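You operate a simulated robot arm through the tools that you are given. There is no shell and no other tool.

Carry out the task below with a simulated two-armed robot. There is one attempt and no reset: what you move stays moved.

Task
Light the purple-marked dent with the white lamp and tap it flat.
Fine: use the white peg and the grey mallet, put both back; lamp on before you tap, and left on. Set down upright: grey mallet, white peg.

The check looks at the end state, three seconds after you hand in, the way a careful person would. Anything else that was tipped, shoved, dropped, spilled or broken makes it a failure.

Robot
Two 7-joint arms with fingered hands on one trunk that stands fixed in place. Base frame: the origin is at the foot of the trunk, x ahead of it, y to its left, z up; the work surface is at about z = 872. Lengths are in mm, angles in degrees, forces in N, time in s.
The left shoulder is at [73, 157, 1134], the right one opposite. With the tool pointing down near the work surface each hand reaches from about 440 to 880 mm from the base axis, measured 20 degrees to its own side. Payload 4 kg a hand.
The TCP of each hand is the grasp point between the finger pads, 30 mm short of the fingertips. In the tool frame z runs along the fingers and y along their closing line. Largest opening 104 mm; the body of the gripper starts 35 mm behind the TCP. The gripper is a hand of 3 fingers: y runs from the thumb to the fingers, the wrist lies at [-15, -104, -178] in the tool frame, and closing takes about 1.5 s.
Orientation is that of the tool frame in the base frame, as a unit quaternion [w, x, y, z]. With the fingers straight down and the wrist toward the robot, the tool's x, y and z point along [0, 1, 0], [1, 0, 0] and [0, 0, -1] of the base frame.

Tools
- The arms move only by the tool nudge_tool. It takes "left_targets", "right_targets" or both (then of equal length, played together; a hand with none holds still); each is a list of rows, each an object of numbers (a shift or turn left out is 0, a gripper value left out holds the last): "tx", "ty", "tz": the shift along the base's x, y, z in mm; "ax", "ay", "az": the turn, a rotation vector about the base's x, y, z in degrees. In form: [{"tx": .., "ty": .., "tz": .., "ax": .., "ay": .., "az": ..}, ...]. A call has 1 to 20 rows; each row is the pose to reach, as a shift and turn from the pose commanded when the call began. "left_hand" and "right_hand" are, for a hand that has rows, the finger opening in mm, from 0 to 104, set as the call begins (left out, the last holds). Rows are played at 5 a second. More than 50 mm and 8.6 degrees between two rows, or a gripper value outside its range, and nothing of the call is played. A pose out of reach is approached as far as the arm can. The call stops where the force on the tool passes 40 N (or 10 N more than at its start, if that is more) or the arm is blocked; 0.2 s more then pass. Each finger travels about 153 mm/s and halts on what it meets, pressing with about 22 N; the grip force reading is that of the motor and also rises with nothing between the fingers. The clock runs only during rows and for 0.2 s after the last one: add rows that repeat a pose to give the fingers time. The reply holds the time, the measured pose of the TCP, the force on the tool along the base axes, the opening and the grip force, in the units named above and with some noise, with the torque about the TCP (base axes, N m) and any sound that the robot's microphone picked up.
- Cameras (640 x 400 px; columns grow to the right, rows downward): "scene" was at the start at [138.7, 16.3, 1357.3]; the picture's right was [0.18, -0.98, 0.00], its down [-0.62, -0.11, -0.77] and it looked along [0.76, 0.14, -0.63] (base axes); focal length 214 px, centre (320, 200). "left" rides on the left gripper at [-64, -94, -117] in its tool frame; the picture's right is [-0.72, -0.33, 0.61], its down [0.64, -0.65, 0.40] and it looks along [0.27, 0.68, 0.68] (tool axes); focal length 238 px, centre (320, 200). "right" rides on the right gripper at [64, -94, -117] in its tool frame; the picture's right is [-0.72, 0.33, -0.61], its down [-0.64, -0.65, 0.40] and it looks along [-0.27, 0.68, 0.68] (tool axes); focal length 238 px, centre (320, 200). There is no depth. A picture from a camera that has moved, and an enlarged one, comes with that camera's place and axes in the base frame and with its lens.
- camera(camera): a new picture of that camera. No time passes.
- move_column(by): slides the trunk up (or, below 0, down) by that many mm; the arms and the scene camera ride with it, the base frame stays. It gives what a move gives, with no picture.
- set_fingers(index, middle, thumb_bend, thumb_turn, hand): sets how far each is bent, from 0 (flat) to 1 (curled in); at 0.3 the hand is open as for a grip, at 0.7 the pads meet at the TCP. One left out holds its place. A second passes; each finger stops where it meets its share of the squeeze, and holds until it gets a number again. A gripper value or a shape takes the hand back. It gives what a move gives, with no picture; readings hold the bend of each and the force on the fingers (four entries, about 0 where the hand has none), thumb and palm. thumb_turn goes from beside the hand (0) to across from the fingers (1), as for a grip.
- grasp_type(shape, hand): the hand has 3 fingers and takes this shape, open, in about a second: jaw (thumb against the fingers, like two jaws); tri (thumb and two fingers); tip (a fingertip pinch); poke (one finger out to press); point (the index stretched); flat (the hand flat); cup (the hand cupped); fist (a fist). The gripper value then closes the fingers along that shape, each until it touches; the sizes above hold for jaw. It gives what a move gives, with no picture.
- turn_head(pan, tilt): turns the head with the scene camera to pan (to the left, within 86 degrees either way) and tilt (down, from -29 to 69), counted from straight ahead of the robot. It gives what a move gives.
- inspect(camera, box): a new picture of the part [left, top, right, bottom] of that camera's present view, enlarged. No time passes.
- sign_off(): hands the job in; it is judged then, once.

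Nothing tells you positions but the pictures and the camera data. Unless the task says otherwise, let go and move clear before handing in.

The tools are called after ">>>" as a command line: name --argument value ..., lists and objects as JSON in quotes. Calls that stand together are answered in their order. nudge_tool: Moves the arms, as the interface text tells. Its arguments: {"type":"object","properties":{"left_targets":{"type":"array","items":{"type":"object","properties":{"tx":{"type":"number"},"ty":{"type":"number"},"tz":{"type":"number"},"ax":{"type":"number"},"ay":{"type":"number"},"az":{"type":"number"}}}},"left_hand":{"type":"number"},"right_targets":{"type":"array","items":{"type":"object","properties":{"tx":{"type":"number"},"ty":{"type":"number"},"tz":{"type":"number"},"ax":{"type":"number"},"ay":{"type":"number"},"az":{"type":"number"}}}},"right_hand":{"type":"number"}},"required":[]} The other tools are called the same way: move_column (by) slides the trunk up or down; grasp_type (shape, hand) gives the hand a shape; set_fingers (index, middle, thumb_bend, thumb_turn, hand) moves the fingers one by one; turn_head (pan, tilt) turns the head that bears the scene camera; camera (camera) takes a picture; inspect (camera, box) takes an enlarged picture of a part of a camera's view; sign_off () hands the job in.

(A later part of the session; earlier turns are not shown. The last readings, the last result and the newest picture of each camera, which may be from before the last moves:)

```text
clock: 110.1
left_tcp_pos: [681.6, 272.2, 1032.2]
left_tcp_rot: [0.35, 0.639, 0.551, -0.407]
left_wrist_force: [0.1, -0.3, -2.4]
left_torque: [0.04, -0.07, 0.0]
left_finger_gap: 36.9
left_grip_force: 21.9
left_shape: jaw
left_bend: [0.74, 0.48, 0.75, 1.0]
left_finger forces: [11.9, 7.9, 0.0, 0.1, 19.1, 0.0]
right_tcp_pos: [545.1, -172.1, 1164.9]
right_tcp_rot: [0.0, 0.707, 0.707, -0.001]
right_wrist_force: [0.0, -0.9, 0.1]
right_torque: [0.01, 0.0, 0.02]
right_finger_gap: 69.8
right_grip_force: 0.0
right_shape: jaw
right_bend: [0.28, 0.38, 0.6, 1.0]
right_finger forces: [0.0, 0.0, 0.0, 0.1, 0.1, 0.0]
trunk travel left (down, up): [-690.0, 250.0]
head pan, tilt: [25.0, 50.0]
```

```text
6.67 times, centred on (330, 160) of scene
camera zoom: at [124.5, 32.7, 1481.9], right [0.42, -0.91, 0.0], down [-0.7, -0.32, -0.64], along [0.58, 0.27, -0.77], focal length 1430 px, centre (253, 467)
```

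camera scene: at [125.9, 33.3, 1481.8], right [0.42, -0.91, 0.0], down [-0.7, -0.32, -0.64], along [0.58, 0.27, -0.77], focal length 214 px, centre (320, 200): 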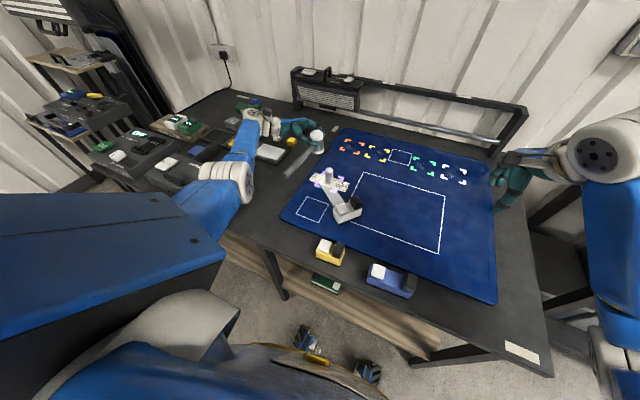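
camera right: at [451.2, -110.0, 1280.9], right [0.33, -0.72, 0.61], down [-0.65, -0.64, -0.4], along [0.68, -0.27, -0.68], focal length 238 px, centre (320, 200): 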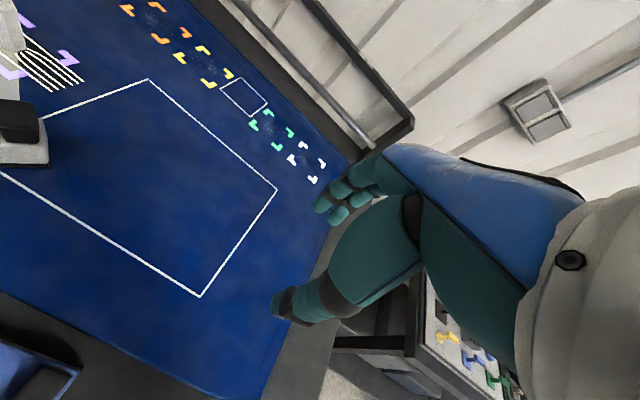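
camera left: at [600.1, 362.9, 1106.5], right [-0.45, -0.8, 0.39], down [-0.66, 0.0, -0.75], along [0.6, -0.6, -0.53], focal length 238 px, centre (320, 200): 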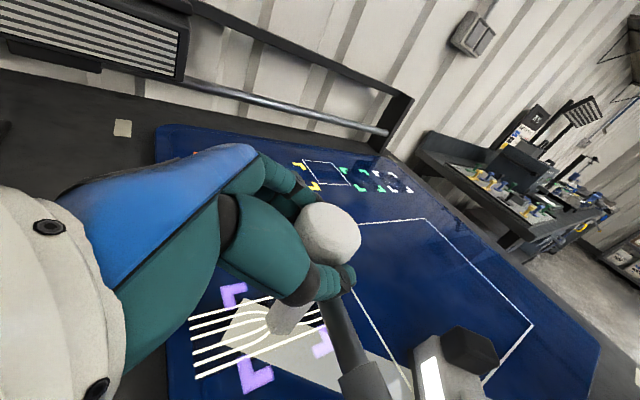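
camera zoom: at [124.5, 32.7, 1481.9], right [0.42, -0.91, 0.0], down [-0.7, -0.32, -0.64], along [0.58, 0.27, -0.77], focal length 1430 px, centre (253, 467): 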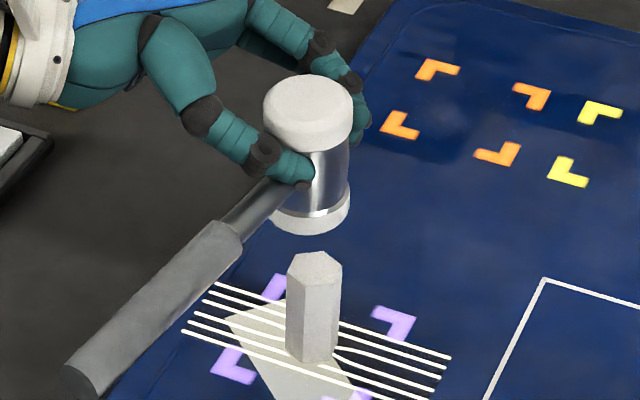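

>>> inspect --camera "scene" --box '[315, 165, 350, 190]'

>>> camera --camera "left"

>>> inspect --camera "left" --box '[160, 260, 360, 400]'

```text
16.00 times, centred on (332, 178) of scene
camera zoom: at [124.5, 32.7, 1481.9], right [0.42, -0.91, 0.0], down [-0.7, -0.32, -0.64], along [0.58, 0.27, -0.77], focal length 3432 px, centre (120, 560)
```

zoom: 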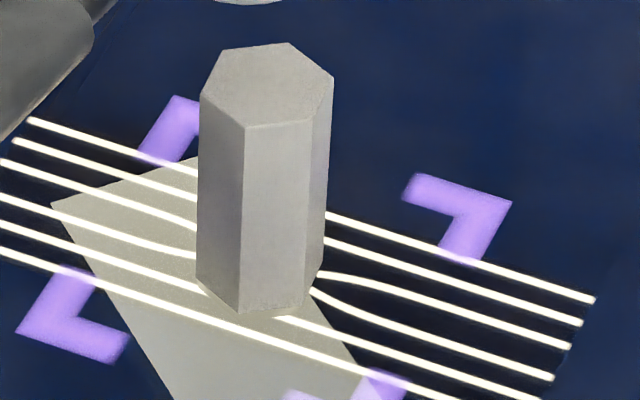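

```text
taken
camera left: at [600.1, 362.2, 1141.3], right [-0.45, -0.8, 0.39], down [-0.66, 0.0, -0.75], along [0.6, -0.6, -0.53], focal length 238 px, centre (320, 200)
```

left: 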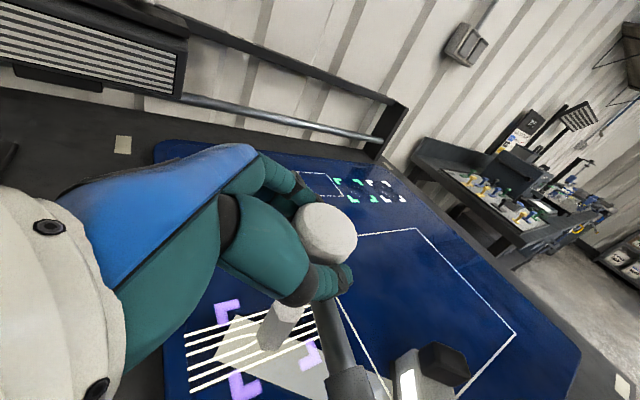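

```text
2.86 times, centred on (260, 330) of left
camera zoom: at [600.1, 362.2, 1141.3], right [-0.45, -0.8, 0.39], down [-0.66, 0.0, -0.75], along [0.6, -0.6, -0.53], focal length 681 px, centre (491, -171)
```

zoom: 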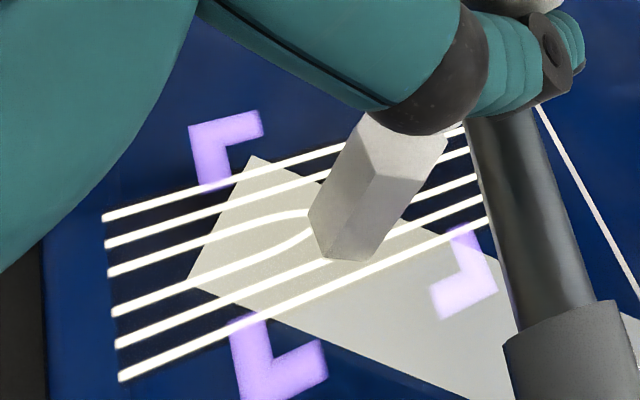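

The pinch has clearly become smaller. I tap again with the same strength.

>>> nudge_tool --left_targets '[{"tz": 8}, {"tz": 8}, {"tz": -40}, {"tz": -44}, {"tz": -20}, {"tz": 0}, {"tz": 0}]'

>>> inspect --camera "scene" --box '[315, 165, 350, 190]'

>>> inspect --camera "left" --box '[160, 260, 360, 400]'

```text
clock: 111.7
left_tcp_pos: [680.5, 274.2, 1032.9]
left_tcp_rot: [0.35, 0.639, 0.551, -0.407]
left_wrist_force: [0.9, -0.2, -2.9]
left_torque: [0.01, -0.06, 0.02]
left_finger_gap: 37.0
left_grip_force: 22.2
left_shape: jaw
left_bend: [0.74, 0.48, 0.75, 1.0]
left_finger forces: [11.3, 7.8, 0.1, 0.0, 18.8, 0.0]
right_tcp_pos: [544.4, -172.6, 1166.3]
right_tcp_rot: [0.001, 0.707, 0.707, -0.001]
right_wrist_force: [-0.3, 0.1, 0.1]
right_torque: [-0.02, -0.05, 0.0]
right_finger_gap: 69.8
right_grip_force: 0.0
right_shape: jaw
right_bend: [0.28, 0.38, 0.6, 1.0]
right_finger forces: [0.0, 0.1, 0.0, 0.0, 0.0, 0.0]
trunk travel left (down, up): [-690.0, 250.0]
head pan, tilt: [25.0, 50.0]
```

```text
16.00 times, centred on (332, 178) of scene
camera zoom: at [124.7, 32.8, 1481.9], right [0.42, -0.91, 0.0], down [-0.7, -0.32, -0.64], along [0.58, 0.27, -0.77], focal length 3432 px, centre (120, 560)
```

zoom: 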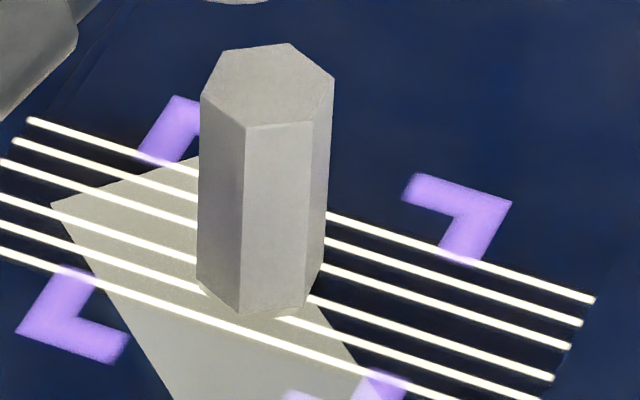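

```text
2.86 times, centred on (260, 330) of left
camera zoom: at [599.3, 364.0, 1141.2], right [-0.45, -0.8, 0.39], down [-0.66, 0.0, -0.75], along [0.6, -0.6, -0.53], focal length 681 px, centre (491, -171)
```

zoom: 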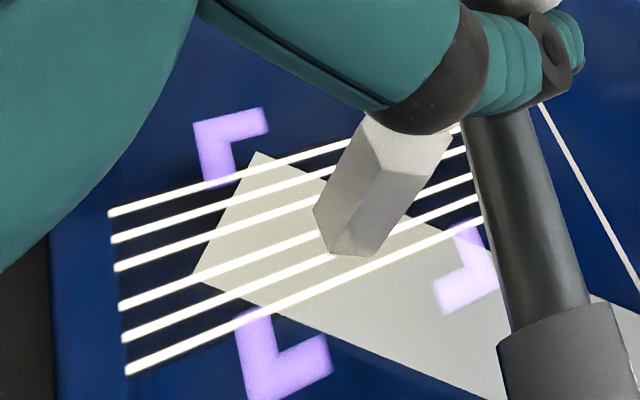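

The stripes are straight now: the dent is flat. I set the mallet down upright temporarily on a free part of the mat (about (600, 300)) so I can regrip it from above for the way back.

>>> nudge_tool --left_targets '[{"tz": 10}, {"tx": -20, "ty": 10, "tz": 10}, {"tx": -42, "ty": 20, "tz": 10}, {"tx": -64, "ty": 30, "tz": 5}, {"tx": -83, "ty": 38, "tz": 0}, {"tx": -83, "ty": 38, "tz": -30}, {"tx": -83, "ty": 38, "tz": -60}, {"tx": -83, "ty": 38, "tz": -80}, {"tx": -83, "ty": 38, "tz": -90}, {"tx": -83, "ty": 38, "tz": -90}]'

>>> inspect --camera "scene" --box '[270, 120, 370, 210]'

>>> camera --camera "left"

```text
clock: 113.9
left_tcp_pos: [599.6, 311.6, 941.6]
left_tcp_rot: [0.349, 0.639, 0.552, -0.407]
left_wrist_force: [-0.3, 0.4, -2.2]
left_torque: [0.03, -0.04, 0.04]
left_finger_gap: 36.3
left_grip_force: 21.6
left_shape: jaw
left_bend: [0.74, 0.48, 0.75, 1.0]
left_finger forces: [11.1, 7.4, 0.0, 0.1, 18.3, 0.1]
right_tcp_pos: [545.3, -171.9, 1165.0]
right_tcp_rot: [0.001, 0.706, 0.708, 0.0]
right_wrist_force: [-0.1, 0.2, -0.2]
right_torque: [0.01, -0.01, 0.01]
right_finger_gap: 69.6
right_grip_force: 0.1
right_shape: jaw
right_bend: [0.28, 0.38, 0.6, 1.0]
right_finger forces: [0.0, 0.1, 0.0, 0.1, 0.1, 0.1]
trunk travel left (down, up): [-690.0, 250.0]
head pan, tilt: [25.0, 50.0]
```

```text
4.44 times, centred on (320, 165) of scene
camera zoom: at [125.5, 33.2, 1481.8], right [0.42, -0.91, 0.0], down [-0.7, -0.32, -0.64], along [0.58, 0.27, -0.77], focal length 953 px, centre (320, 356)
```

zoom: 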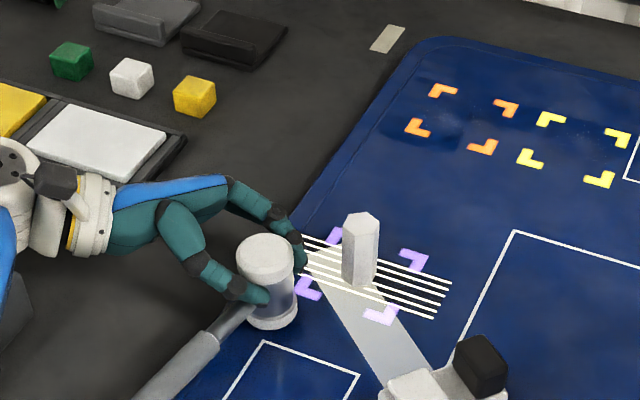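

```text
taken
camera left: at [518.2, 402.1, 1050.2], right [-0.45, -0.8, 0.39], down [-0.66, 0.0, -0.75], along [0.6, -0.6, -0.53], focal length 238 px, centre (320, 200)
```

left: 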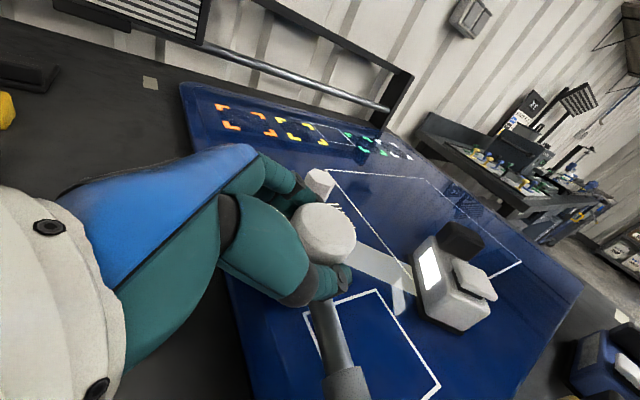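

>>> nudge_tool --left_targets '[{"tz": -5}, {"tz": -8}, {"tz": -10}, {"tz": -12}]'

>>> inspect --camera "scene" --box '[280, 150, 340, 210]'

```text
clock: 114.9
left_tcp_pos: [600.2, 310.2, 931.4]
left_tcp_rot: [0.35, 0.64, 0.551, -0.405]
left_wrist_force: [2.6, -0.2, 3.5]
left_torque: [-0.06, -0.07, -0.01]
left_finger_gap: 36.7
left_grip_force: 21.9
left_shape: jaw
left_bend: [0.74, 0.48, 0.75, 1.0]
left_finger forces: [13.0, 6.7, 0.1, 0.0, 16.8, 0.0]
right_tcp_pos: [544.3, -172.0, 1166.2]
right_tcp_rot: [0.001, 0.707, 0.708, 0.0]
right_wrist_force: [0.0, -0.1, -0.1]
right_torque: [0.02, 0.0, -0.01]
right_finger_gap: 69.6
right_grip_force: 0.0
right_shape: jaw
right_bend: [0.28, 0.38, 0.6, 1.0]
right_finger forces: [0.1, 0.0, 0.0, 0.1, 0.0, 0.0]
trunk travel left (down, up): [-690.0, 250.0]
head pan, tilt: [25.0, 50.0]
```

```text
6.67 times, centred on (310, 180) of scene
camera zoom: at [124.3, 32.5, 1482.1], right [0.42, -0.91, 0.0], down [-0.7, -0.32, -0.64], along [0.58, 0.27, -0.77], focal length 1430 px, centre (387, 333)
```

zoom: 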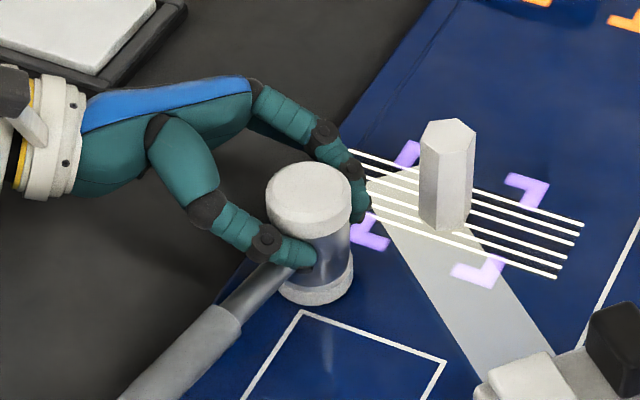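

The mallet stands on the mat. I open the fingers and withdraw sideways and up.

>>> nudge_tool --left_targets '[{"tz": 1}, {"tz": 1}, {"tz": 1}]' --left_hand 52

>>> nudge_tool --left_targets '[{"tz": 0}, {"tz": 0}, {"tz": 0}]' --left_hand 84

>>> inspect --camera "scene" --box '[280, 150, 340, 210]'

```text
clock: 115.7
left_tcp_pos: [597.6, 309.8, 931.9]
left_tcp_rot: [0.351, 0.639, 0.551, -0.407]
left_wrist_force: [0.0, 0.2, 0.2]
left_torque: [-0.01, 0.01, 0.0]
left_finger_gap: 51.6
left_grip_force: 0.0
left_shape: jaw
left_bend: [0.74, 0.45, 0.7, 1.0]
left_finger forces: [0.0, 0.0, 0.0, 0.0, 0.0, 0.0]
right_tcp_pos: [545.6, -171.2, 1165.8]
right_tcp_rot: [0.0, 0.706, 0.708, 0.0]
right_wrist_force: [1.3, 0.2, 0.8]
right_torque: [0.02, 0.01, 0.02]
right_finger_gap: 69.5
right_grip_force: 0.1
right_shape: jaw
right_bend: [0.28, 0.38, 0.6, 1.0]
right_finger forces: [0.0, 0.0, 0.0, 0.0, 0.0, 0.1]
trunk travel left (down, up): [-690.0, 250.0]
head pan, tilt: [25.0, 50.0]
```

```text
clock: 116.5
left_tcp_pos: [598.6, 310.1, 931.7]
left_tcp_rot: [0.35, 0.638, 0.551, -0.407]
left_wrist_force: [1.0, 0.4, -0.1]
left_torque: [0.01, 0.0, -0.05]
left_finger_gap: 83.4
left_grip_force: 0.0
left_shape: jaw
left_bend: [0.27, 0.34, 0.49, 0.99]
left_finger forces: [0.1, 0.0, 0.0, 0.0, 0.1, 0.0]
right_tcp_pos: [545.9, -172.7, 1165.2]
right_tcp_rot: [0.001, 0.707, 0.707, -0.001]
right_wrist_force: [-0.2, 0.2, -0.6]
right_torque: [-0.03, -0.02, 0.0]
right_finger_gap: 69.8
right_grip_force: 0.1
right_shape: jaw
right_bend: [0.28, 0.38, 0.6, 1.0]
right_finger forces: [0.0, 0.1, 0.0, 0.0, 0.0, 0.0]
trunk travel left (down, up): [-690.0, 250.0]
head pan, tilt: [25.0, 50.0]
```

```text
6.67 times, centred on (310, 180) of scene
camera zoom: at [124.6, 32.7, 1481.9], right [0.42, -0.91, 0.0], down [-0.7, -0.32, -0.64], along [0.58, 0.27, -0.77], focal length 1430 px, centre (387, 333)
```

zoom: 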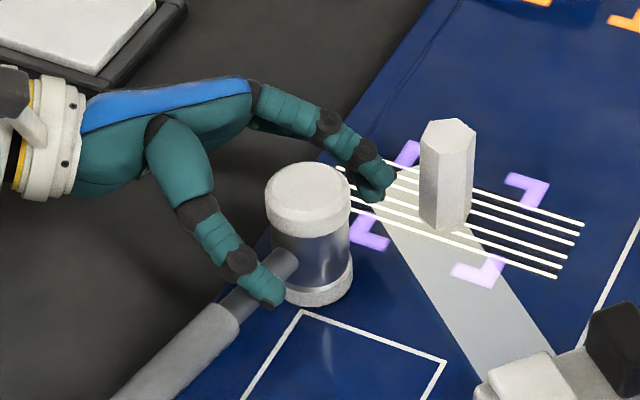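

>>> nudge_tool --left_targets '[{"tx": 4, "ty": 27, "tz": 13}, {"tx": 8, "ty": 54, "tz": 26}, {"tx": 12, "ty": 80, "tz": 40}, {"tx": 12, "ty": 85, "tz": 85}, {"tx": 12, "ty": 85, "tz": 125}]'

>>> nudge_tool --left_targets '[{"ty": -5, "ax": 8, "ay": -1.2}, {"ty": -12, "ax": 16, "ay": -2.4}, {"ty": -20, "ax": 24, "ay": -3.6}, {"ty": -28, "ax": 32, "ay": -4.8}, {"ty": -36, "ax": 40, "ay": -6}, {"ty": -45, "ax": 48, "ay": -7.2}, {"ty": -55, "ax": 56, "ay": -8.4}, {"ty": -65, "ax": 64, "ay": -9.6}, {"ty": -75, "ax": 72, "ay": -10.8}, {"ty": -85, "ax": 79, "ay": -11.8}, {"ty": -85, "ax": 79, "ay": -11.8}]'

>>> camera --camera "left"

>>> inspect --camera "scene" --box '[260, 120, 360, 210]'

```text
clock: 117.7
left_tcp_pos: [609.8, 396.0, 1059.9]
left_tcp_rot: [0.351, 0.639, 0.551, -0.406]
left_wrist_force: [0.4, -0.6, -0.7]
left_torque: [0.02, -0.03, 0.02]
left_finger_gap: 83.9
left_grip_force: 0.0
left_shape: jaw
left_bend: [0.27, 0.34, 0.49, 0.99]
left_finger forces: [0.0, 0.0, 0.0, 0.0, 0.0, 0.1]
right_tcp_pos: [544.8, -172.3, 1164.9]
right_tcp_rot: [0.0, 0.707, 0.708, 0.0]
right_wrist_force: [-0.4, -0.7, -0.5]
right_torque: [-0.03, 0.0, 0.02]
right_finger_gap: 69.7
right_grip_force: 0.1
right_shape: jaw
right_bend: [0.28, 0.38, 0.6, 1.0]
right_finger forces: [0.0, 0.1, 0.0, 0.0, 0.0, 0.0]
trunk travel left (down, up): [-690.0, 250.0]
head pan, tilt: [25.0, 50.0]
```

```text
clock: 120.1
left_tcp_pos: [611.5, 308.8, 1056.3]
left_tcp_rot: [-0.086, 0.751, 0.647, 0.099]
left_wrist_force: [-0.8, -0.3, 0.1]
left_torque: [0.01, 0.03, 0.02]
left_finger_gap: 83.7
left_grip_force: 0.1
left_shape: jaw
left_bend: [0.27, 0.34, 0.49, 0.99]
left_finger forces: [0.0, 0.0, 0.1, 0.1, 0.0, 0.0]
right_tcp_pos: [546.0, -172.2, 1165.3]
right_tcp_rot: [0.001, 0.706, 0.708, -0.001]
right_wrist_force: [-0.6, 0.2, -0.5]
right_torque: [0.03, -0.05, -0.03]
right_finger_gap: 69.8
right_grip_force: 0.0
right_shape: jaw
right_bend: [0.28, 0.38, 0.6, 1.0]
right_finger forces: [0.0, 0.1, 0.1, 0.0, 0.0, 0.0]
trunk travel left (down, up): [-690.0, 250.0]
head pan, tilt: [25.0, 50.0]
```

```text
taken
camera left: at [504.9, 231.2, 1154.2], right [-0.4, -0.48, -0.78], down [-0.54, 0.81, -0.22], along [0.74, 0.33, -0.59], focal length 238 px, centre (320, 200)
```

left: 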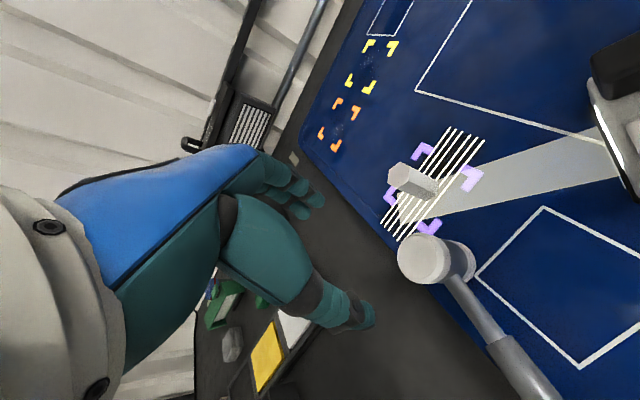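

```text
4.44 times, centred on (310, 165) of scene
camera zoom: at [124.5, 32.4, 1481.9], right [0.42, -0.91, 0.0], down [-0.7, -0.32, -0.64], along [0.58, 0.27, -0.77], focal length 953 px, centre (364, 356)
```

zoom: 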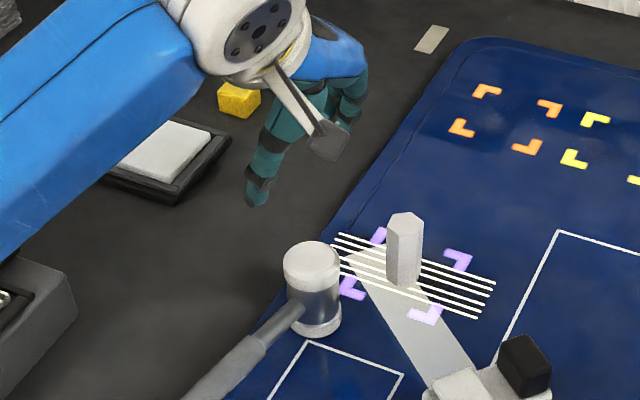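

Mallet stands upright on the mat. I position the hand above its head, aligned with the handle (yaw about -14°), for a top grip above the neck.

>>> nudge_tool --left_targets '[{"tx": -5, "ty": -7, "tz": -25, "az": -2.7}, {"tx": -11, "ty": -15, "tz": -50, "az": -5.5}, {"tx": -11, "ty": -15, "tz": -75, "az": -5.5}, {"tx": -11, "ty": -15, "tz": -75, "az": -5.5}]'

>>> camera --camera "left"

>>> inspect --camera "scene" --box '[270, 130, 350, 210]'

```text
clock: 121.1
left_tcp_pos: [600.7, 294.2, 980.5]
left_tcp_rot: [-0.081, 0.781, 0.61, 0.103]
left_wrist_force: [0.8, 0.2, 0.5]
left_torque: [-0.05, -0.03, -0.02]
left_finger_gap: 83.8
left_grip_force: 0.0
left_shape: jaw
left_bend: [0.27, 0.34, 0.49, 0.99]
left_finger forces: [0.0, 0.1, 0.0, 0.0, 0.0, 0.0]
right_tcp_pos: [544.8, -172.5, 1164.8]
right_tcp_rot: [0.0, 0.706, 0.708, -0.001]
right_wrist_force: [0.4, 0.7, -0.4]
right_torque: [0.04, 0.04, 0.02]
right_finger_gap: 69.7
right_grip_force: 0.0
right_shape: jaw
right_bend: [0.28, 0.38, 0.6, 1.0]
right_finger forces: [0.1, 0.0, 0.0, 0.1, 0.0, 0.0]
trunk travel left (down, up): [-690.0, 250.0]
head pan, tilt: [25.0, 50.0]
```

```text
taken
camera left: at [487.6, 227.1, 1077.6], right [-0.45, -0.44, -0.78], down [-0.46, 0.86, -0.22], along [0.77, 0.26, -0.59], focal length 238 px, centre (320, 200)
```

left: 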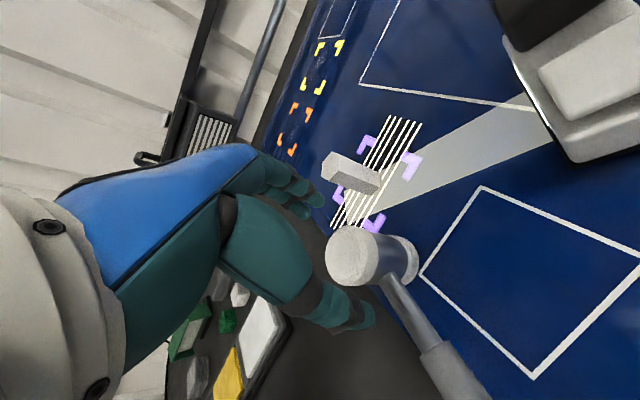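

```text
5.00 times, centred on (310, 170) of scene
camera zoom: at [124.7, 32.6, 1481.9], right [0.42, -0.91, 0.0], down [-0.7, -0.32, -0.64], along [0.58, 0.27, -0.77], focal length 1072 px, centre (370, 350)
```

zoom: 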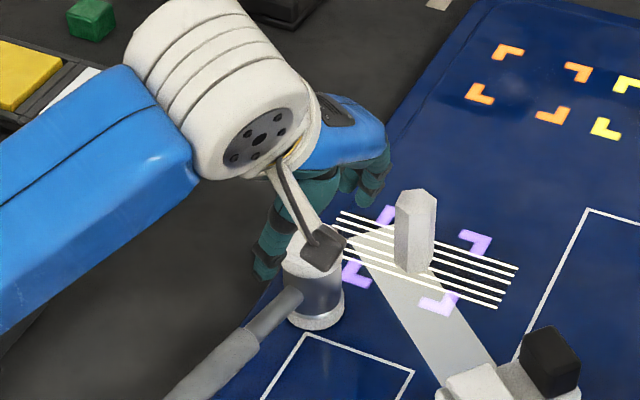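

>>> nudge_tool --left_targets '[{"tx": -1, "ty": -2, "tz": -15}, {"tx": -1, "ty": -2, "tz": -28}, {"tx": -1, "ty": -2, "tz": -38}, {"tx": -1, "ty": -2, "tz": -38}]'

>>> camera --camera "left"

>>> inspect --camera "scene" --box '[270, 130, 350, 210]'

```text
clock: 122.1
left_tcp_pos: [598.5, 292.0, 944.1]
left_tcp_rot: [-0.08, 0.782, 0.61, 0.103]
left_wrist_force: [-0.3, 0.0, 1.6]
left_torque: [0.01, 0.09, 0.02]
left_finger_gap: 84.2
left_grip_force: 0.1
left_shape: jaw
left_bend: [0.27, 0.34, 0.48, 0.99]
left_finger forces: [0.0, 0.0, 0.0, 0.1, 1.7, 0.0]
right_tcp_pos: [543.8, -173.2, 1165.8]
right_tcp_rot: [0.0, 0.706, 0.708, 0.001]
right_wrist_force: [0.0, -0.5, 0.7]
right_torque: [-0.01, 0.01, 0.0]
right_finger_gap: 69.7
right_grip_force: 0.1
right_shape: jaw
right_bend: [0.28, 0.38, 0.6, 1.0]
right_finger forces: [0.0, 0.0, 0.1, 0.0, 0.0, 0.0]
trunk travel left (down, up): [-690.0, 250.0]
head pan, tilt: [25.0, 50.0]
```

```text
taken
camera left: at [485.1, 224.2, 1041.1], right [-0.45, -0.44, -0.78], down [-0.46, 0.86, -0.22], along [0.77, 0.26, -0.59], focal length 238 px, centre (320, 200)
```

left: 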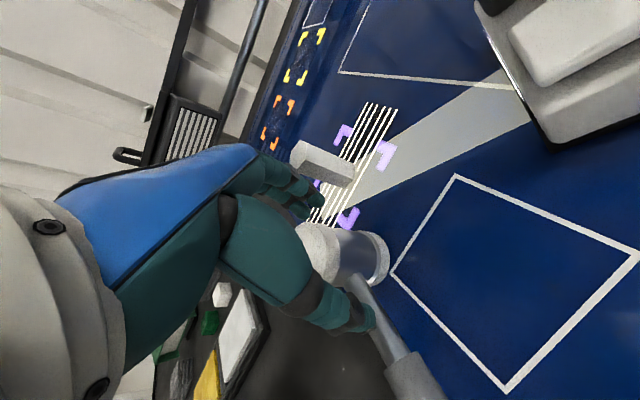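

```text
5.00 times, centred on (310, 170) of scene
camera zoom: at [123.9, 32.2, 1482.0], right [0.42, -0.91, 0.0], down [-0.7, -0.32, -0.64], along [0.58, 0.27, -0.77], focal length 1072 px, centre (370, 350)
```

zoom: 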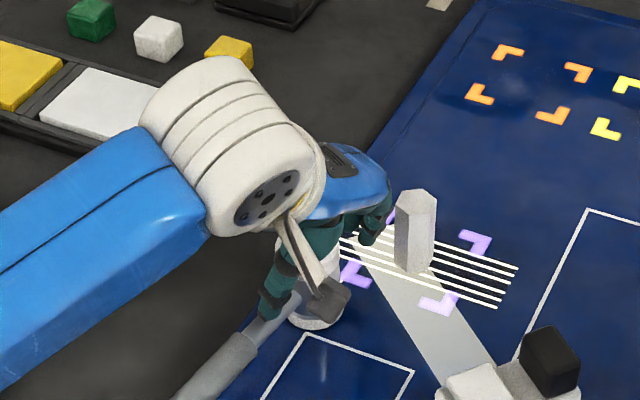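

The thumb tip just touches the neck, so I raise 5 mm and then close.

>>> nudge_tool --left_targets '[{"tz": 3}, {"tz": 5}]'

>>> nudge_tool --left_targets '[{"tz": 0}, {"tz": 0}, {"tz": 0}, {"tz": 0}, {"tz": 0}, {"tz": 0}, {"tz": 0}, {"tz": 0}]' --left_hand 20

>>> camera --camera "left"

>>> inspect --camera "scene" --box '[270, 130, 350, 210]'

```text
clock: 122.7
left_tcp_pos: [599.0, 292.2, 949.6]
left_tcp_rot: [-0.081, 0.781, 0.61, 0.103]
left_wrist_force: [0.0, -0.1, -0.8]
left_torque: [0.0, -0.01, 0.01]
left_finger_gap: 83.8
left_grip_force: 0.1
left_shape: jaw
left_bend: [0.27, 0.34, 0.49, 0.99]
left_finger forces: [0.0, 0.0, 0.0, 0.1, 0.0, 0.0]
right_tcp_pos: [545.6, -173.2, 1165.6]
right_tcp_rot: [0.001, 0.707, 0.707, -0.001]
right_wrist_force: [0.7, 0.2, -1.1]
right_torque: [0.01, 0.01, -0.01]
right_finger_gap: 69.8
right_grip_force: 0.1
right_shape: jaw
right_bend: [0.28, 0.38, 0.6, 1.0]
right_finger forces: [0.0, 0.0, 0.0, 0.0, 0.0, 0.1]
trunk travel left (down, up): [-690.0, 250.0]
head pan, tilt: [25.0, 50.0]
```

```text
clock: 124.5
left_tcp_pos: [599.1, 292.9, 949.0]
left_tcp_rot: [-0.081, 0.781, 0.611, 0.103]
left_wrist_force: [0.1, 1.2, -0.2]
left_torque: [0.0, -0.03, -0.03]
left_finger_gap: 38.1
left_grip_force: 22.3
left_shape: jaw
left_bend: [0.74, 0.5, 0.73, 1.0]
left_finger forces: [12.1, 7.0, 0.1, 0.0, 19.6, 0.0]
right_tcp_pos: [544.7, -172.8, 1163.9]
right_tcp_rot: [0.0, 0.706, 0.708, -0.001]
right_wrist_force: [-0.9, 0.2, -0.2]
right_torque: [0.02, 0.01, -0.01]
right_finger_gap: 69.5
right_grip_force: 0.0
right_shape: jaw
right_bend: [0.28, 0.38, 0.6, 1.0]
right_finger forces: [0.0, 0.0, 0.0, 0.0, 0.0, 0.1]
trunk travel left (down, up): [-690.0, 250.0]
head pan, tilt: [25.0, 50.0]
```

```text
taken
camera left: at [485.5, 225.1, 1046.5], right [-0.45, -0.44, -0.78], down [-0.46, 0.86, -0.22], along [0.77, 0.26, -0.59], focal length 238 px, centre (320, 200)
```

left: 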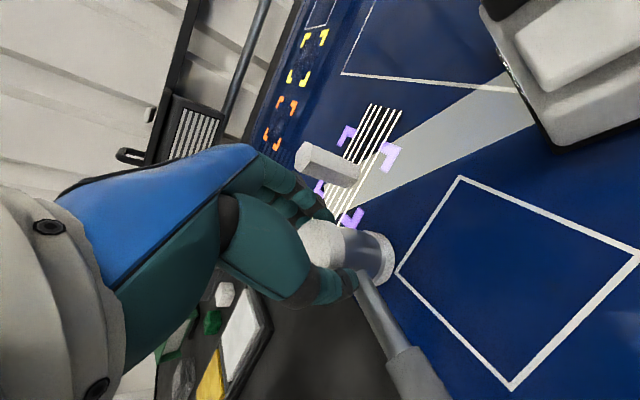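

```text
5.00 times, centred on (310, 170) of scene
camera zoom: at [124.5, 32.5, 1481.9], right [0.42, -0.91, 0.0], down [-0.7, -0.32, -0.64], along [0.58, 0.27, -0.77], focal length 1072 px, centre (370, 350)
```

zoom: 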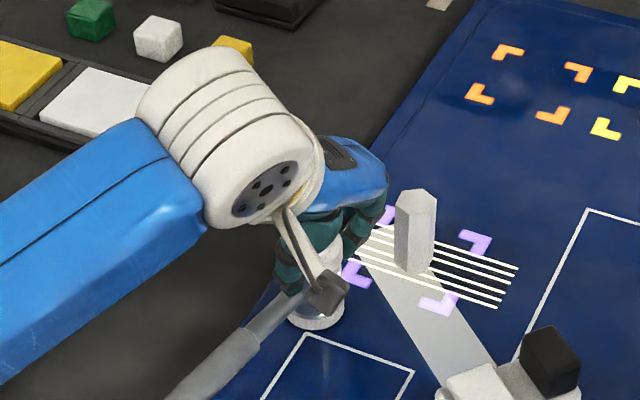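

Solid top grip (12/7/20 N). I lift gently and check that it stays level.

>>> nudge_tool --left_targets '[{"tz": 4}, {"tz": 10}, {"tz": 25}, {"tz": 40}, {"tz": 40}]'

>>> camera --camera "left"

>>> inspect --camera "scene" --box '[270, 130, 350, 210]'

```text
clock: 125.7
left_tcp_pos: [597.0, 293.4, 988.7]
left_tcp_rot: [-0.08, 0.782, 0.61, 0.102]
left_wrist_force: [0.0, -0.5, -3.8]
left_torque: [-0.05, -0.06, -0.02]
left_finger_gap: 37.7
left_grip_force: 22.0
left_shape: jaw
left_bend: [0.74, 0.5, 0.73, 1.0]
left_finger forces: [12.2, 7.0, 0.0, 0.0, 19.8, 0.0]
right_tcp_pos: [546.0, -171.5, 1164.9]
right_tcp_rot: [0.001, 0.707, 0.707, -0.001]
right_wrist_force: [0.3, -0.1, 0.0]
right_torque: [0.01, 0.0, -0.02]
right_finger_gap: 69.8
right_grip_force: 0.1
right_shape: jaw
right_bend: [0.28, 0.38, 0.6, 1.0]
right_finger forces: [0.0, 0.0, 0.0, 0.0, 0.0, 0.0]
trunk travel left (down, up): [-690.0, 250.0]
head pan, tilt: [25.0, 50.0]
```

```text
taken
camera left: at [485.1, 226.5, 1086.9], right [-0.45, -0.44, -0.78], down [-0.46, 0.86, -0.22], along [0.77, 0.26, -0.59], focal length 238 px, centre (320, 200)
```

left: 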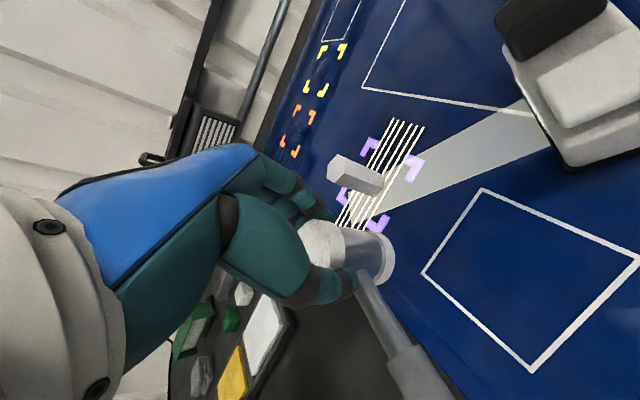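

```text
5.00 times, centred on (310, 170) of scene
camera zoom: at [125.3, 33.0, 1481.8], right [0.42, -0.91, 0.0], down [-0.7, -0.32, -0.64], along [0.58, 0.27, -0.77], focal length 1072 px, centre (370, 350)
```

zoom: 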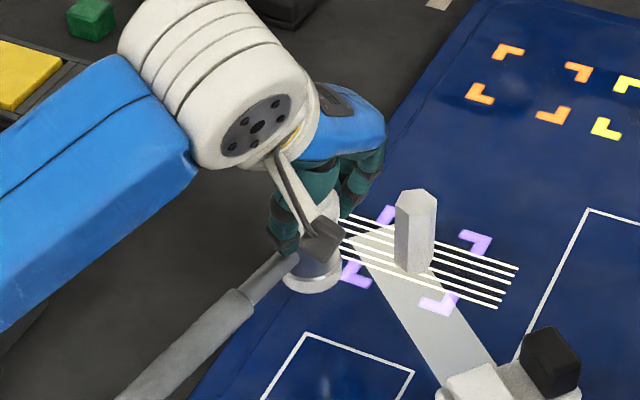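

It stays level. I carry it back to its original spot (head about (776, 427), handle towards the robot), turning it 18°.

>>> nudge_tool --left_targets '[{"tz": 25}, {"tz": 45}, {"tx": 20, "ty": 15, "tz": 45, "az": 2}, {"tx": 42, "ty": 30, "tz": 45, "az": 4.5}, {"tx": 64, "ty": 46, "tz": 45, "az": 7}, {"tx": 86, "ty": 62, "tz": 45, "az": 9.5}, {"tx": 108, "ty": 78, "tz": 45, "az": 12}, {"tx": 130, "ty": 93, "tz": 45, "az": 14.5}, {"tx": 152, "ty": 108, "tz": 45, "az": 16.5}, {"tx": 175, "ty": 124, "tz": 45, "az": 18}, {"tx": 175, "ty": 124, "tz": 25, "az": 18}, {"tx": 175, "ty": 124, "tz": 0, "az": 18}, {"tx": 175, "ty": 124, "tz": 0, "az": 18}]'

>>> camera --camera "left"

>>> inspect --camera "scene" --box '[260, 100, 360, 200]'

```text
clock: 128.5
left_tcp_pos: [774.5, 416.7, 988.4]
left_tcp_rot: [-0.096, 0.676, 0.725, 0.09]
left_wrist_force: [0.6, -1.0, -3.5]
left_torque: [-0.05, -0.08, 0.01]
left_finger_gap: 37.7
left_grip_force: 21.8
left_shape: jaw
left_bend: [0.74, 0.5, 0.73, 1.0]
left_finger forces: [12.2, 7.0, 0.1, 0.1, 19.6, 0.1]
right_tcp_pos: [545.6, -173.0, 1164.8]
right_tcp_rot: [0.0, 0.706, 0.708, -0.001]
right_wrist_force: [0.2, -0.2, -0.7]
right_torque: [-0.01, 0.02, 0.01]
right_finger_gap: 69.6
right_grip_force: 0.2
right_shape: jaw
right_bend: [0.28, 0.38, 0.6, 1.0]
right_finger forces: [0.1, 0.0, 0.0, 0.1, 0.1, 0.0]
trunk travel left (down, up): [-690.0, 250.0]
head pan, tilt: [25.0, 50.0]
```

```text
taken
camera left: at [687.6, 317.3, 1085.7], right [-0.29, -0.56, -0.78], down [-0.7, 0.68, -0.22], along [0.65, 0.48, -0.59], focal length 238 px, centre (320, 200)
```

left: 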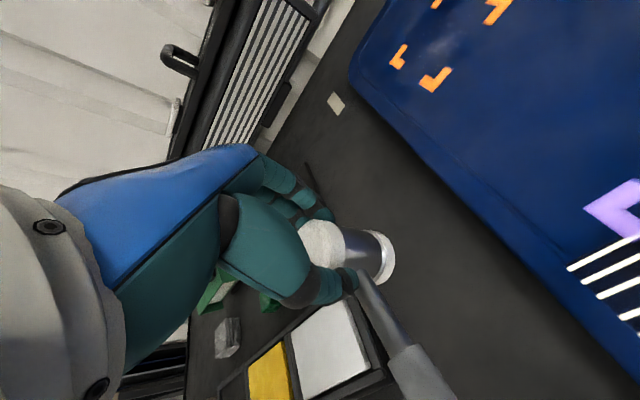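

```text
4.00 times, centred on (310, 150) of scene
camera zoom: at [126.5, 33.1, 1481.7], right [0.42, -0.91, 0.0], down [-0.7, -0.32, -0.64], along [0.58, 0.27, -0.77], focal length 858 px, centre (360, 400)
```

zoom: 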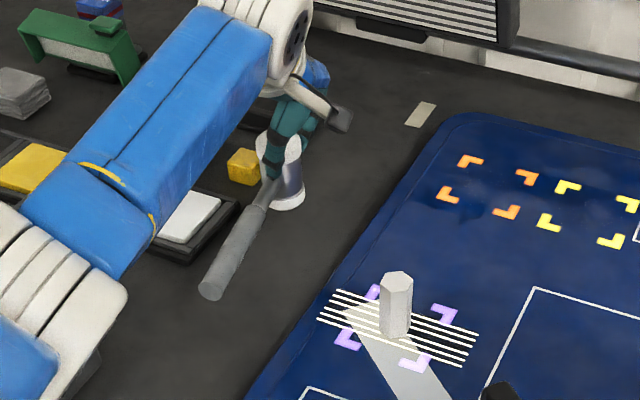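

Now lower to the bench, slowly at the end.

>>> nudge_tool --left_targets '[{"tz": -20}, {"tz": -40}, {"tz": -50}, {"tz": -54}, {"tz": -57}, {"tz": -59}]'

>>> inspect --camera "scene" --box '[270, 110, 340, 180]'

```text
clock: 129.9
left_tcp_pos: [775.3, 416.5, 929.7]
left_tcp_rot: [-0.095, 0.676, 0.725, 0.089]
left_wrist_force: [0.4, -0.1, -3.6]
left_torque: [0.0, -0.07, 0.0]
left_finger_gap: 37.5
left_grip_force: 21.9
left_shape: jaw
left_bend: [0.74, 0.5, 0.73, 1.0]
left_finger forces: [12.1, 6.9, 0.1, 0.1, 19.4, 0.1]
right_tcp_pos: [546.0, -173.5, 1164.1]
right_tcp_rot: [0.001, 0.707, 0.707, -0.001]
right_wrist_force: [-0.3, -0.8, -0.3]
right_torque: [0.04, 0.01, 0.0]
right_finger_gap: 69.8
right_grip_force: 0.1
right_shape: jaw
right_bend: [0.28, 0.38, 0.6, 1.0]
right_finger forces: [0.0, 0.0, 0.0, 0.0, 0.0, 0.0]
trunk travel left (down, up): [-690.0, 250.0]
head pan, tilt: [25.0, 50.0]
```

```text
5.71 times, centred on (305, 145) of scene
camera zoom: at [126.3, 33.0, 1481.8], right [0.42, -0.91, 0.0], down [-0.7, -0.32, -0.64], along [0.58, 0.27, -0.77], focal length 1226 px, centre (406, 514)
```

zoom: 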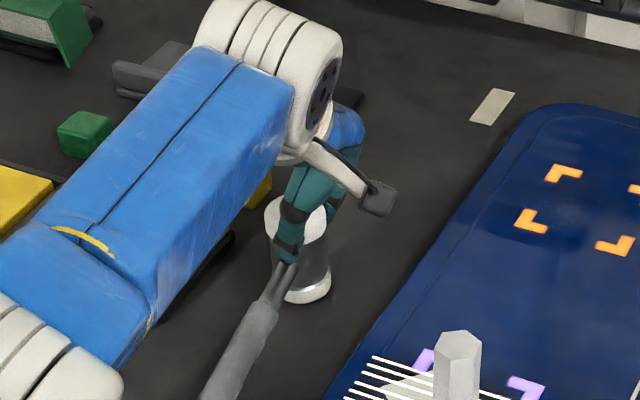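

>>> nudge_tool --left_targets '[{"tz": -2}, {"tz": -4}, {"tz": -5}]'

```text
clock: 130.7
left_tcp_pos: [774.7, 416.6, 927.1]
left_tcp_rot: [-0.093, 0.677, 0.725, 0.09]
left_wrist_force: [3.2, 0.3, 3.9]
left_torque: [0.02, -0.02, -0.01]
left_finger_gap: 38.0
left_grip_force: 22.1
left_shape: jaw
left_bend: [0.74, 0.5, 0.73, 1.0]
left_finger forces: [13.4, 8.4, 0.1, 0.1, 19.8, 0.1]
right_tcp_pos: [545.4, -173.7, 1164.6]
right_tcp_rot: [0.0, 0.707, 0.707, -0.001]
right_wrist_force: [0.3, -0.5, -0.4]
right_torque: [-0.02, 0.0, 0.02]
right_finger_gap: 69.8
right_grip_force: 0.1
right_shape: jaw
right_bend: [0.28, 0.38, 0.6, 1.0]
right_finger forces: [0.0, 0.1, 0.2, 0.0, 0.0, 0.0]
trunk travel left (down, up): [-690.0, 250.0]
head pan, tilt: [25.0, 50.0]
```

It touches the bench (about 7 N). I release and lift straight off.

>>> nudge_tool --left_targets '[{"tz": 1}, {"tz": 1.5}, {"tz": 1.5}]' --left_hand 52

>>> nudge_tool --left_targets '[{"tz": 3}, {"tz": 6}, {"tz": 8}, {"tz": 25}, {"tz": 55}, {"tz": 90}, {"tz": 120}]' --left_hand 76

>>> inspect --camera "scene" --box '[270, 110, 340, 180]'

>>> camera --camera "left"

```text
clock: 131.5
left_tcp_pos: [773.5, 417.3, 926.3]
left_tcp_rot: [-0.097, 0.677, 0.725, 0.088]
left_wrist_force: [0.1, -0.3, 1.0]
left_torque: [0.02, 0.03, -0.01]
left_finger_gap: 51.7
left_grip_force: 0.1
left_shape: jaw
left_bend: [0.74, 0.45, 0.7, 1.0]
left_finger forces: [0.0, 0.1, 0.0, 0.0, 0.6, 0.1]
right_tcp_pos: [545.6, -172.6, 1165.7]
right_tcp_rot: [0.001, 0.707, 0.708, 0.0]
right_wrist_force: [-0.3, -0.2, -0.8]
right_torque: [-0.04, 0.01, 0.0]
right_finger_gap: 69.9
right_grip_force: 0.1
right_shape: jaw
right_bend: [0.28, 0.38, 0.6, 1.0]
right_finger forces: [0.1, 0.0, 0.0, 0.0, 0.0, 0.0]
trunk travel left (down, up): [-690.0, 250.0]
head pan, tilt: [25.0, 50.0]
```

```text
clock: 133.1
left_tcp_pos: [774.2, 415.6, 1047.6]
left_tcp_rot: [-0.096, 0.677, 0.725, 0.089]
left_wrist_force: [0.3, -0.4, 0.0]
left_torque: [0.01, 0.02, 0.04]
left_finger_gap: 75.6
left_grip_force: 0.1
left_shape: jaw
left_bend: [0.27, 0.36, 0.56, 0.99]
left_finger forces: [0.0, 0.0, 0.0, 0.0, 0.0, 0.1]
right_tcp_pos: [545.8, -173.5, 1165.0]
right_tcp_rot: [-0.001, 0.707, 0.708, 0.0]
right_wrist_force: [0.6, 0.2, 0.1]
right_torque: [0.0, -0.02, -0.02]
right_finger_gap: 69.9
right_grip_force: 0.1
right_shape: jaw
right_bend: [0.28, 0.38, 0.6, 1.0]
right_finger forces: [0.0, 0.0, 0.0, 0.0, 0.1, 0.1]
trunk travel left (down, up): [-690.0, 250.0]
head pan, tilt: [25.0, 50.0]
```

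```text
5.71 times, centred on (305, 145) of scene
camera zoom: at [124.9, 32.1, 1481.9], right [0.42, -0.91, 0.0], down [-0.7, -0.32, -0.64], along [0.58, 0.27, -0.77], focal length 1226 px, centre (406, 514)
```

zoom: 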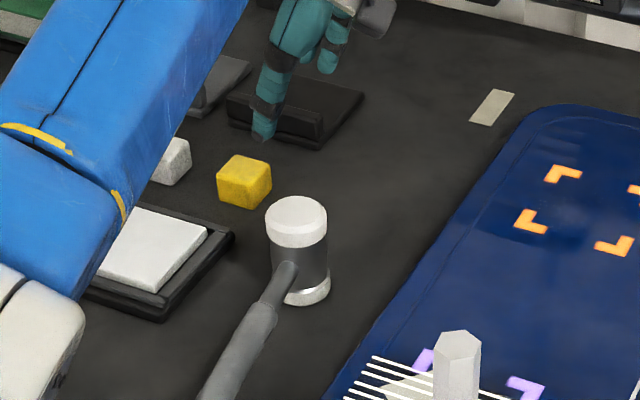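

```text
taken
camera left: at [687.3, 316.3, 1144.5], right [-0.29, -0.56, -0.78], down [-0.7, 0.68, -0.22], along [0.65, 0.48, -0.59], focal length 238 px, centre (320, 200)
```

left: 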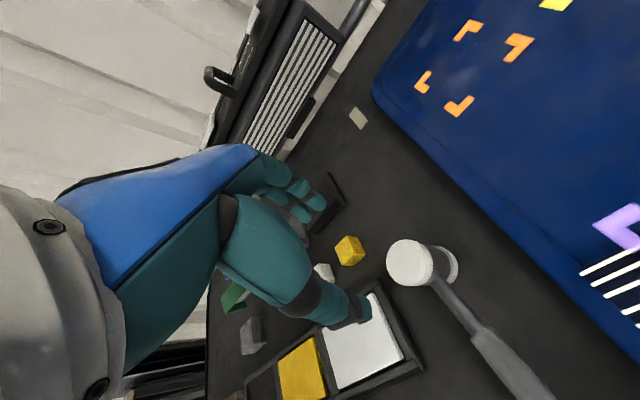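

The mallet stands upright at its old place. Next the peg: I go back above it with the earlier grasp orientation (yaw -25°, vertical).

>>> nudge_tool --left_targets '[{"tx": -15, "ty": -25, "ax": -5, "ay": -0.3}, {"tx": -30, "ty": -50, "ax": -10, "ay": -0.7}, {"tx": -50, "ty": -80, "ax": -15, "ay": -1}, {"tx": -70, "ty": -110, "ax": -15, "ay": -1}, {"tx": -88, "ty": -145, "ax": -15, "ay": -1}, {"tx": -96, "ty": -165, "ax": -15, "ay": -1}]'

>>> nudge_tool --left_targets '[{"az": -7.3}, {"az": -14.5}, {"az": -21.8}, {"az": -29}, {"az": -29}]'

>>> camera --camera "left"

>>> inspect --camera "scene" --box '[290, 120, 370, 200]'

```text
clock: 134.5
left_tcp_pos: [677.2, 249.6, 1047.2]
left_tcp_rot: [-0.001, 0.681, 0.732, -0.001]
left_wrist_force: [0.7, 0.7, -0.3]
left_torque: [0.02, 0.0, -0.02]
left_finger_gap: 75.6
left_grip_force: 0.0
left_shape: jaw
left_bend: [0.27, 0.36, 0.56, 0.99]
left_finger forces: [0.1, 0.0, 0.0, 0.0, 0.0, 0.1]
right_tcp_pos: [546.4, -173.3, 1165.0]
right_tcp_rot: [0.0, 0.706, 0.708, 0.0]
right_wrist_force: [0.5, -1.1, 0.8]
right_torque: [-0.02, 0.0, -0.03]
right_finger_gap: 69.6
right_grip_force: 0.1
right_shape: jaw
right_bend: [0.28, 0.38, 0.6, 1.0]
right_finger forces: [0.0, 0.1, 0.0, 0.1, 0.1, 0.1]
trunk travel left (down, up): [-690.0, 250.0]
head pan, tilt: [25.0, 50.0]
```

```text
clock: 135.7
left_tcp_pos: [677.9, 252.6, 1046.6]
left_tcp_rot: [0.0, 0.844, 0.536, -0.001]
left_wrist_force: [-0.8, -0.1, 0.1]
left_torque: [0.01, -0.02, 0.04]
left_finger_gap: 75.5
left_grip_force: 0.2
left_shape: jaw
left_bend: [0.27, 0.36, 0.56, 0.99]
left_finger forces: [0.1, 0.0, 0.1, 0.0, 0.1, 0.1]
right_tcp_pos: [545.5, -172.2, 1165.2]
right_tcp_rot: [0.0, 0.707, 0.707, -0.001]
right_wrist_force: [-0.1, 0.9, -0.3]
right_torque: [0.0, -0.01, -0.01]
right_finger_gap: 69.5
right_grip_force: 0.1
right_shape: jaw
right_bend: [0.28, 0.38, 0.6, 1.0]
right_finger forces: [0.1, 0.1, 0.0, 0.0, 0.0, 0.0]
trunk travel left (down, up): [-690.0, 250.0]
head pan, tilt: [25.0, 50.0]
```

```text
taken
camera left: at [566.3, 232.9, 1164.8], right [-0.6, -0.51, -0.61], down [-0.32, 0.86, -0.4], along [0.73, -0.05, -0.68], focal length 238 px, centre (320, 200)
```

left: 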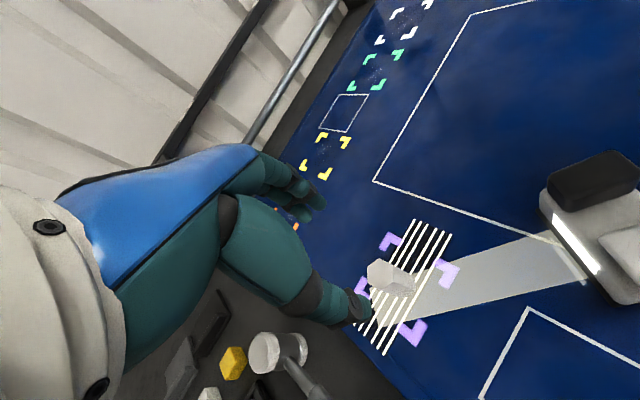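

```text
5.00 times, centred on (330, 160) of scene
camera zoom: at [124.9, 32.3, 1481.9], right [0.42, -0.91, 0.0], down [-0.7, -0.32, -0.64], along [0.58, 0.27, -0.77], focal length 1072 px, centre (270, 400)
```

zoom: 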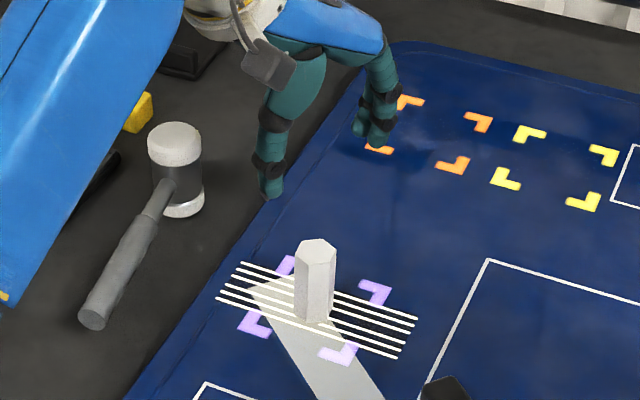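

The peg is where I left it. I descend to the same grasp pose used for placing it.

>>> nudge_tool --left_targets '[{"tx": 0.5, "ty": -2, "tz": -35}, {"tx": 0.5, "ty": -2, "tz": -70}, {"tx": 0.5, "ty": -2, "tz": -95}, {"tx": 0.5, "ty": -2, "tz": -112}, {"tx": 0.5, "ty": -2, "tz": -112}]'

>>> nudge_tool --left_targets '[{"tz": 0}, {"tz": 0}, {"tz": 0}]' --left_hand 36

>>> inspect --camera "scene" --box '[310, 140, 350, 190]'

>>> inspect --camera "left" --box '[220, 150, 430, 300]'

```text
clock: 136.9
left_tcp_pos: [679.3, 249.5, 934.7]
left_tcp_rot: [0.0, 0.844, 0.537, -0.001]
left_wrist_force: [-0.1, 0.4, 0.5]
left_torque: [-0.01, 0.03, -0.02]
left_finger_gap: 75.7
left_grip_force: 0.0
left_shape: jaw
left_bend: [0.27, 0.36, 0.56, 0.99]
left_finger forces: [0.1, 0.0, 0.0, 0.0, 0.1, 0.0]
right_tcp_pos: [546.6, -172.1, 1166.6]
right_tcp_rot: [0.0, 0.706, 0.708, 0.0]
right_wrist_force: [0.0, -0.8, -0.2]
right_torque: [0.02, 0.0, -0.01]
right_finger_gap: 69.6
right_grip_force: 0.1
right_shape: jaw
right_bend: [0.28, 0.38, 0.6, 1.0]
right_finger forces: [0.0, 0.0, 0.0, 0.0, 0.0, 0.1]
trunk travel left (down, up): [-690.0, 250.0]
head pan, tilt: [25.0, 50.0]
```

```text
clock: 137.7
left_tcp_pos: [678.7, 250.0, 934.9]
left_tcp_rot: [0.001, 0.843, 0.537, -0.001]
left_wrist_force: [0.6, -0.6, 0.2]
left_torque: [0.03, -0.01, -0.01]
left_finger_gap: 36.2
left_grip_force: 0.1
left_shape: jaw
left_bend: [0.74, 0.51, 0.73, 1.0]
left_finger forces: [0.0, 0.0, 0.0, 0.0, 0.0, 0.0]
right_tcp_pos: [545.8, -173.3, 1164.8]
right_tcp_rot: [0.0, 0.707, 0.707, 0.0]
right_wrist_force: [0.1, 0.0, 0.4]
right_torque: [0.02, -0.02, -0.01]
right_finger_gap: 69.6
right_grip_force: 0.1
right_shape: jaw
right_bend: [0.28, 0.38, 0.6, 1.0]
right_finger forces: [0.0, 0.1, 0.0, 0.1, 0.0, 0.0]
trunk travel left (down, up): [-690.0, 250.0]
head pan, tilt: [25.0, 50.0]
```

```text
8.00 times, centred on (330, 165) of scene
camera zoom: at [124.8, 32.2, 1481.9], right [0.42, -0.91, 0.0], down [-0.7, -0.32, -0.64], along [0.58, 0.27, -0.77], focal length 1716 px, centre (240, 480)
```

zoom: 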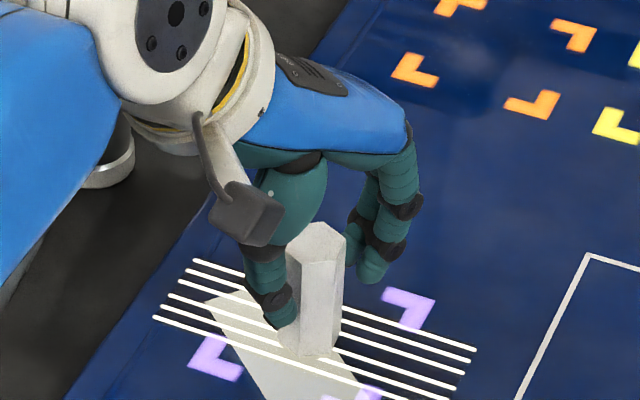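

```text
2.67 times, centred on (325, 225) of left
camera zoom: at [567.3, 230.2, 1053.2], right [-0.6, -0.51, -0.61], down [-0.32, 0.86, -0.4], along [0.73, -0.05, -0.68], focal length 636 px, centre (307, 133)
```

zoom: 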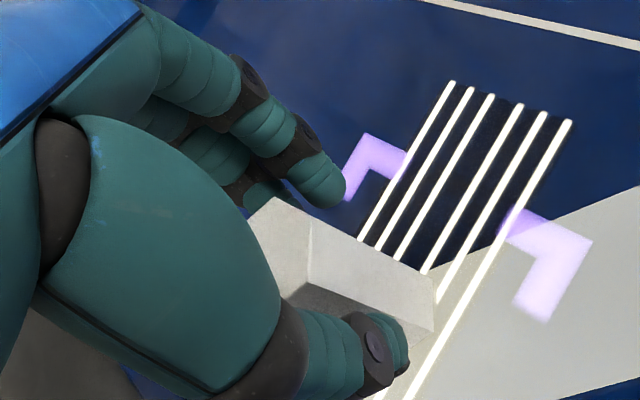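

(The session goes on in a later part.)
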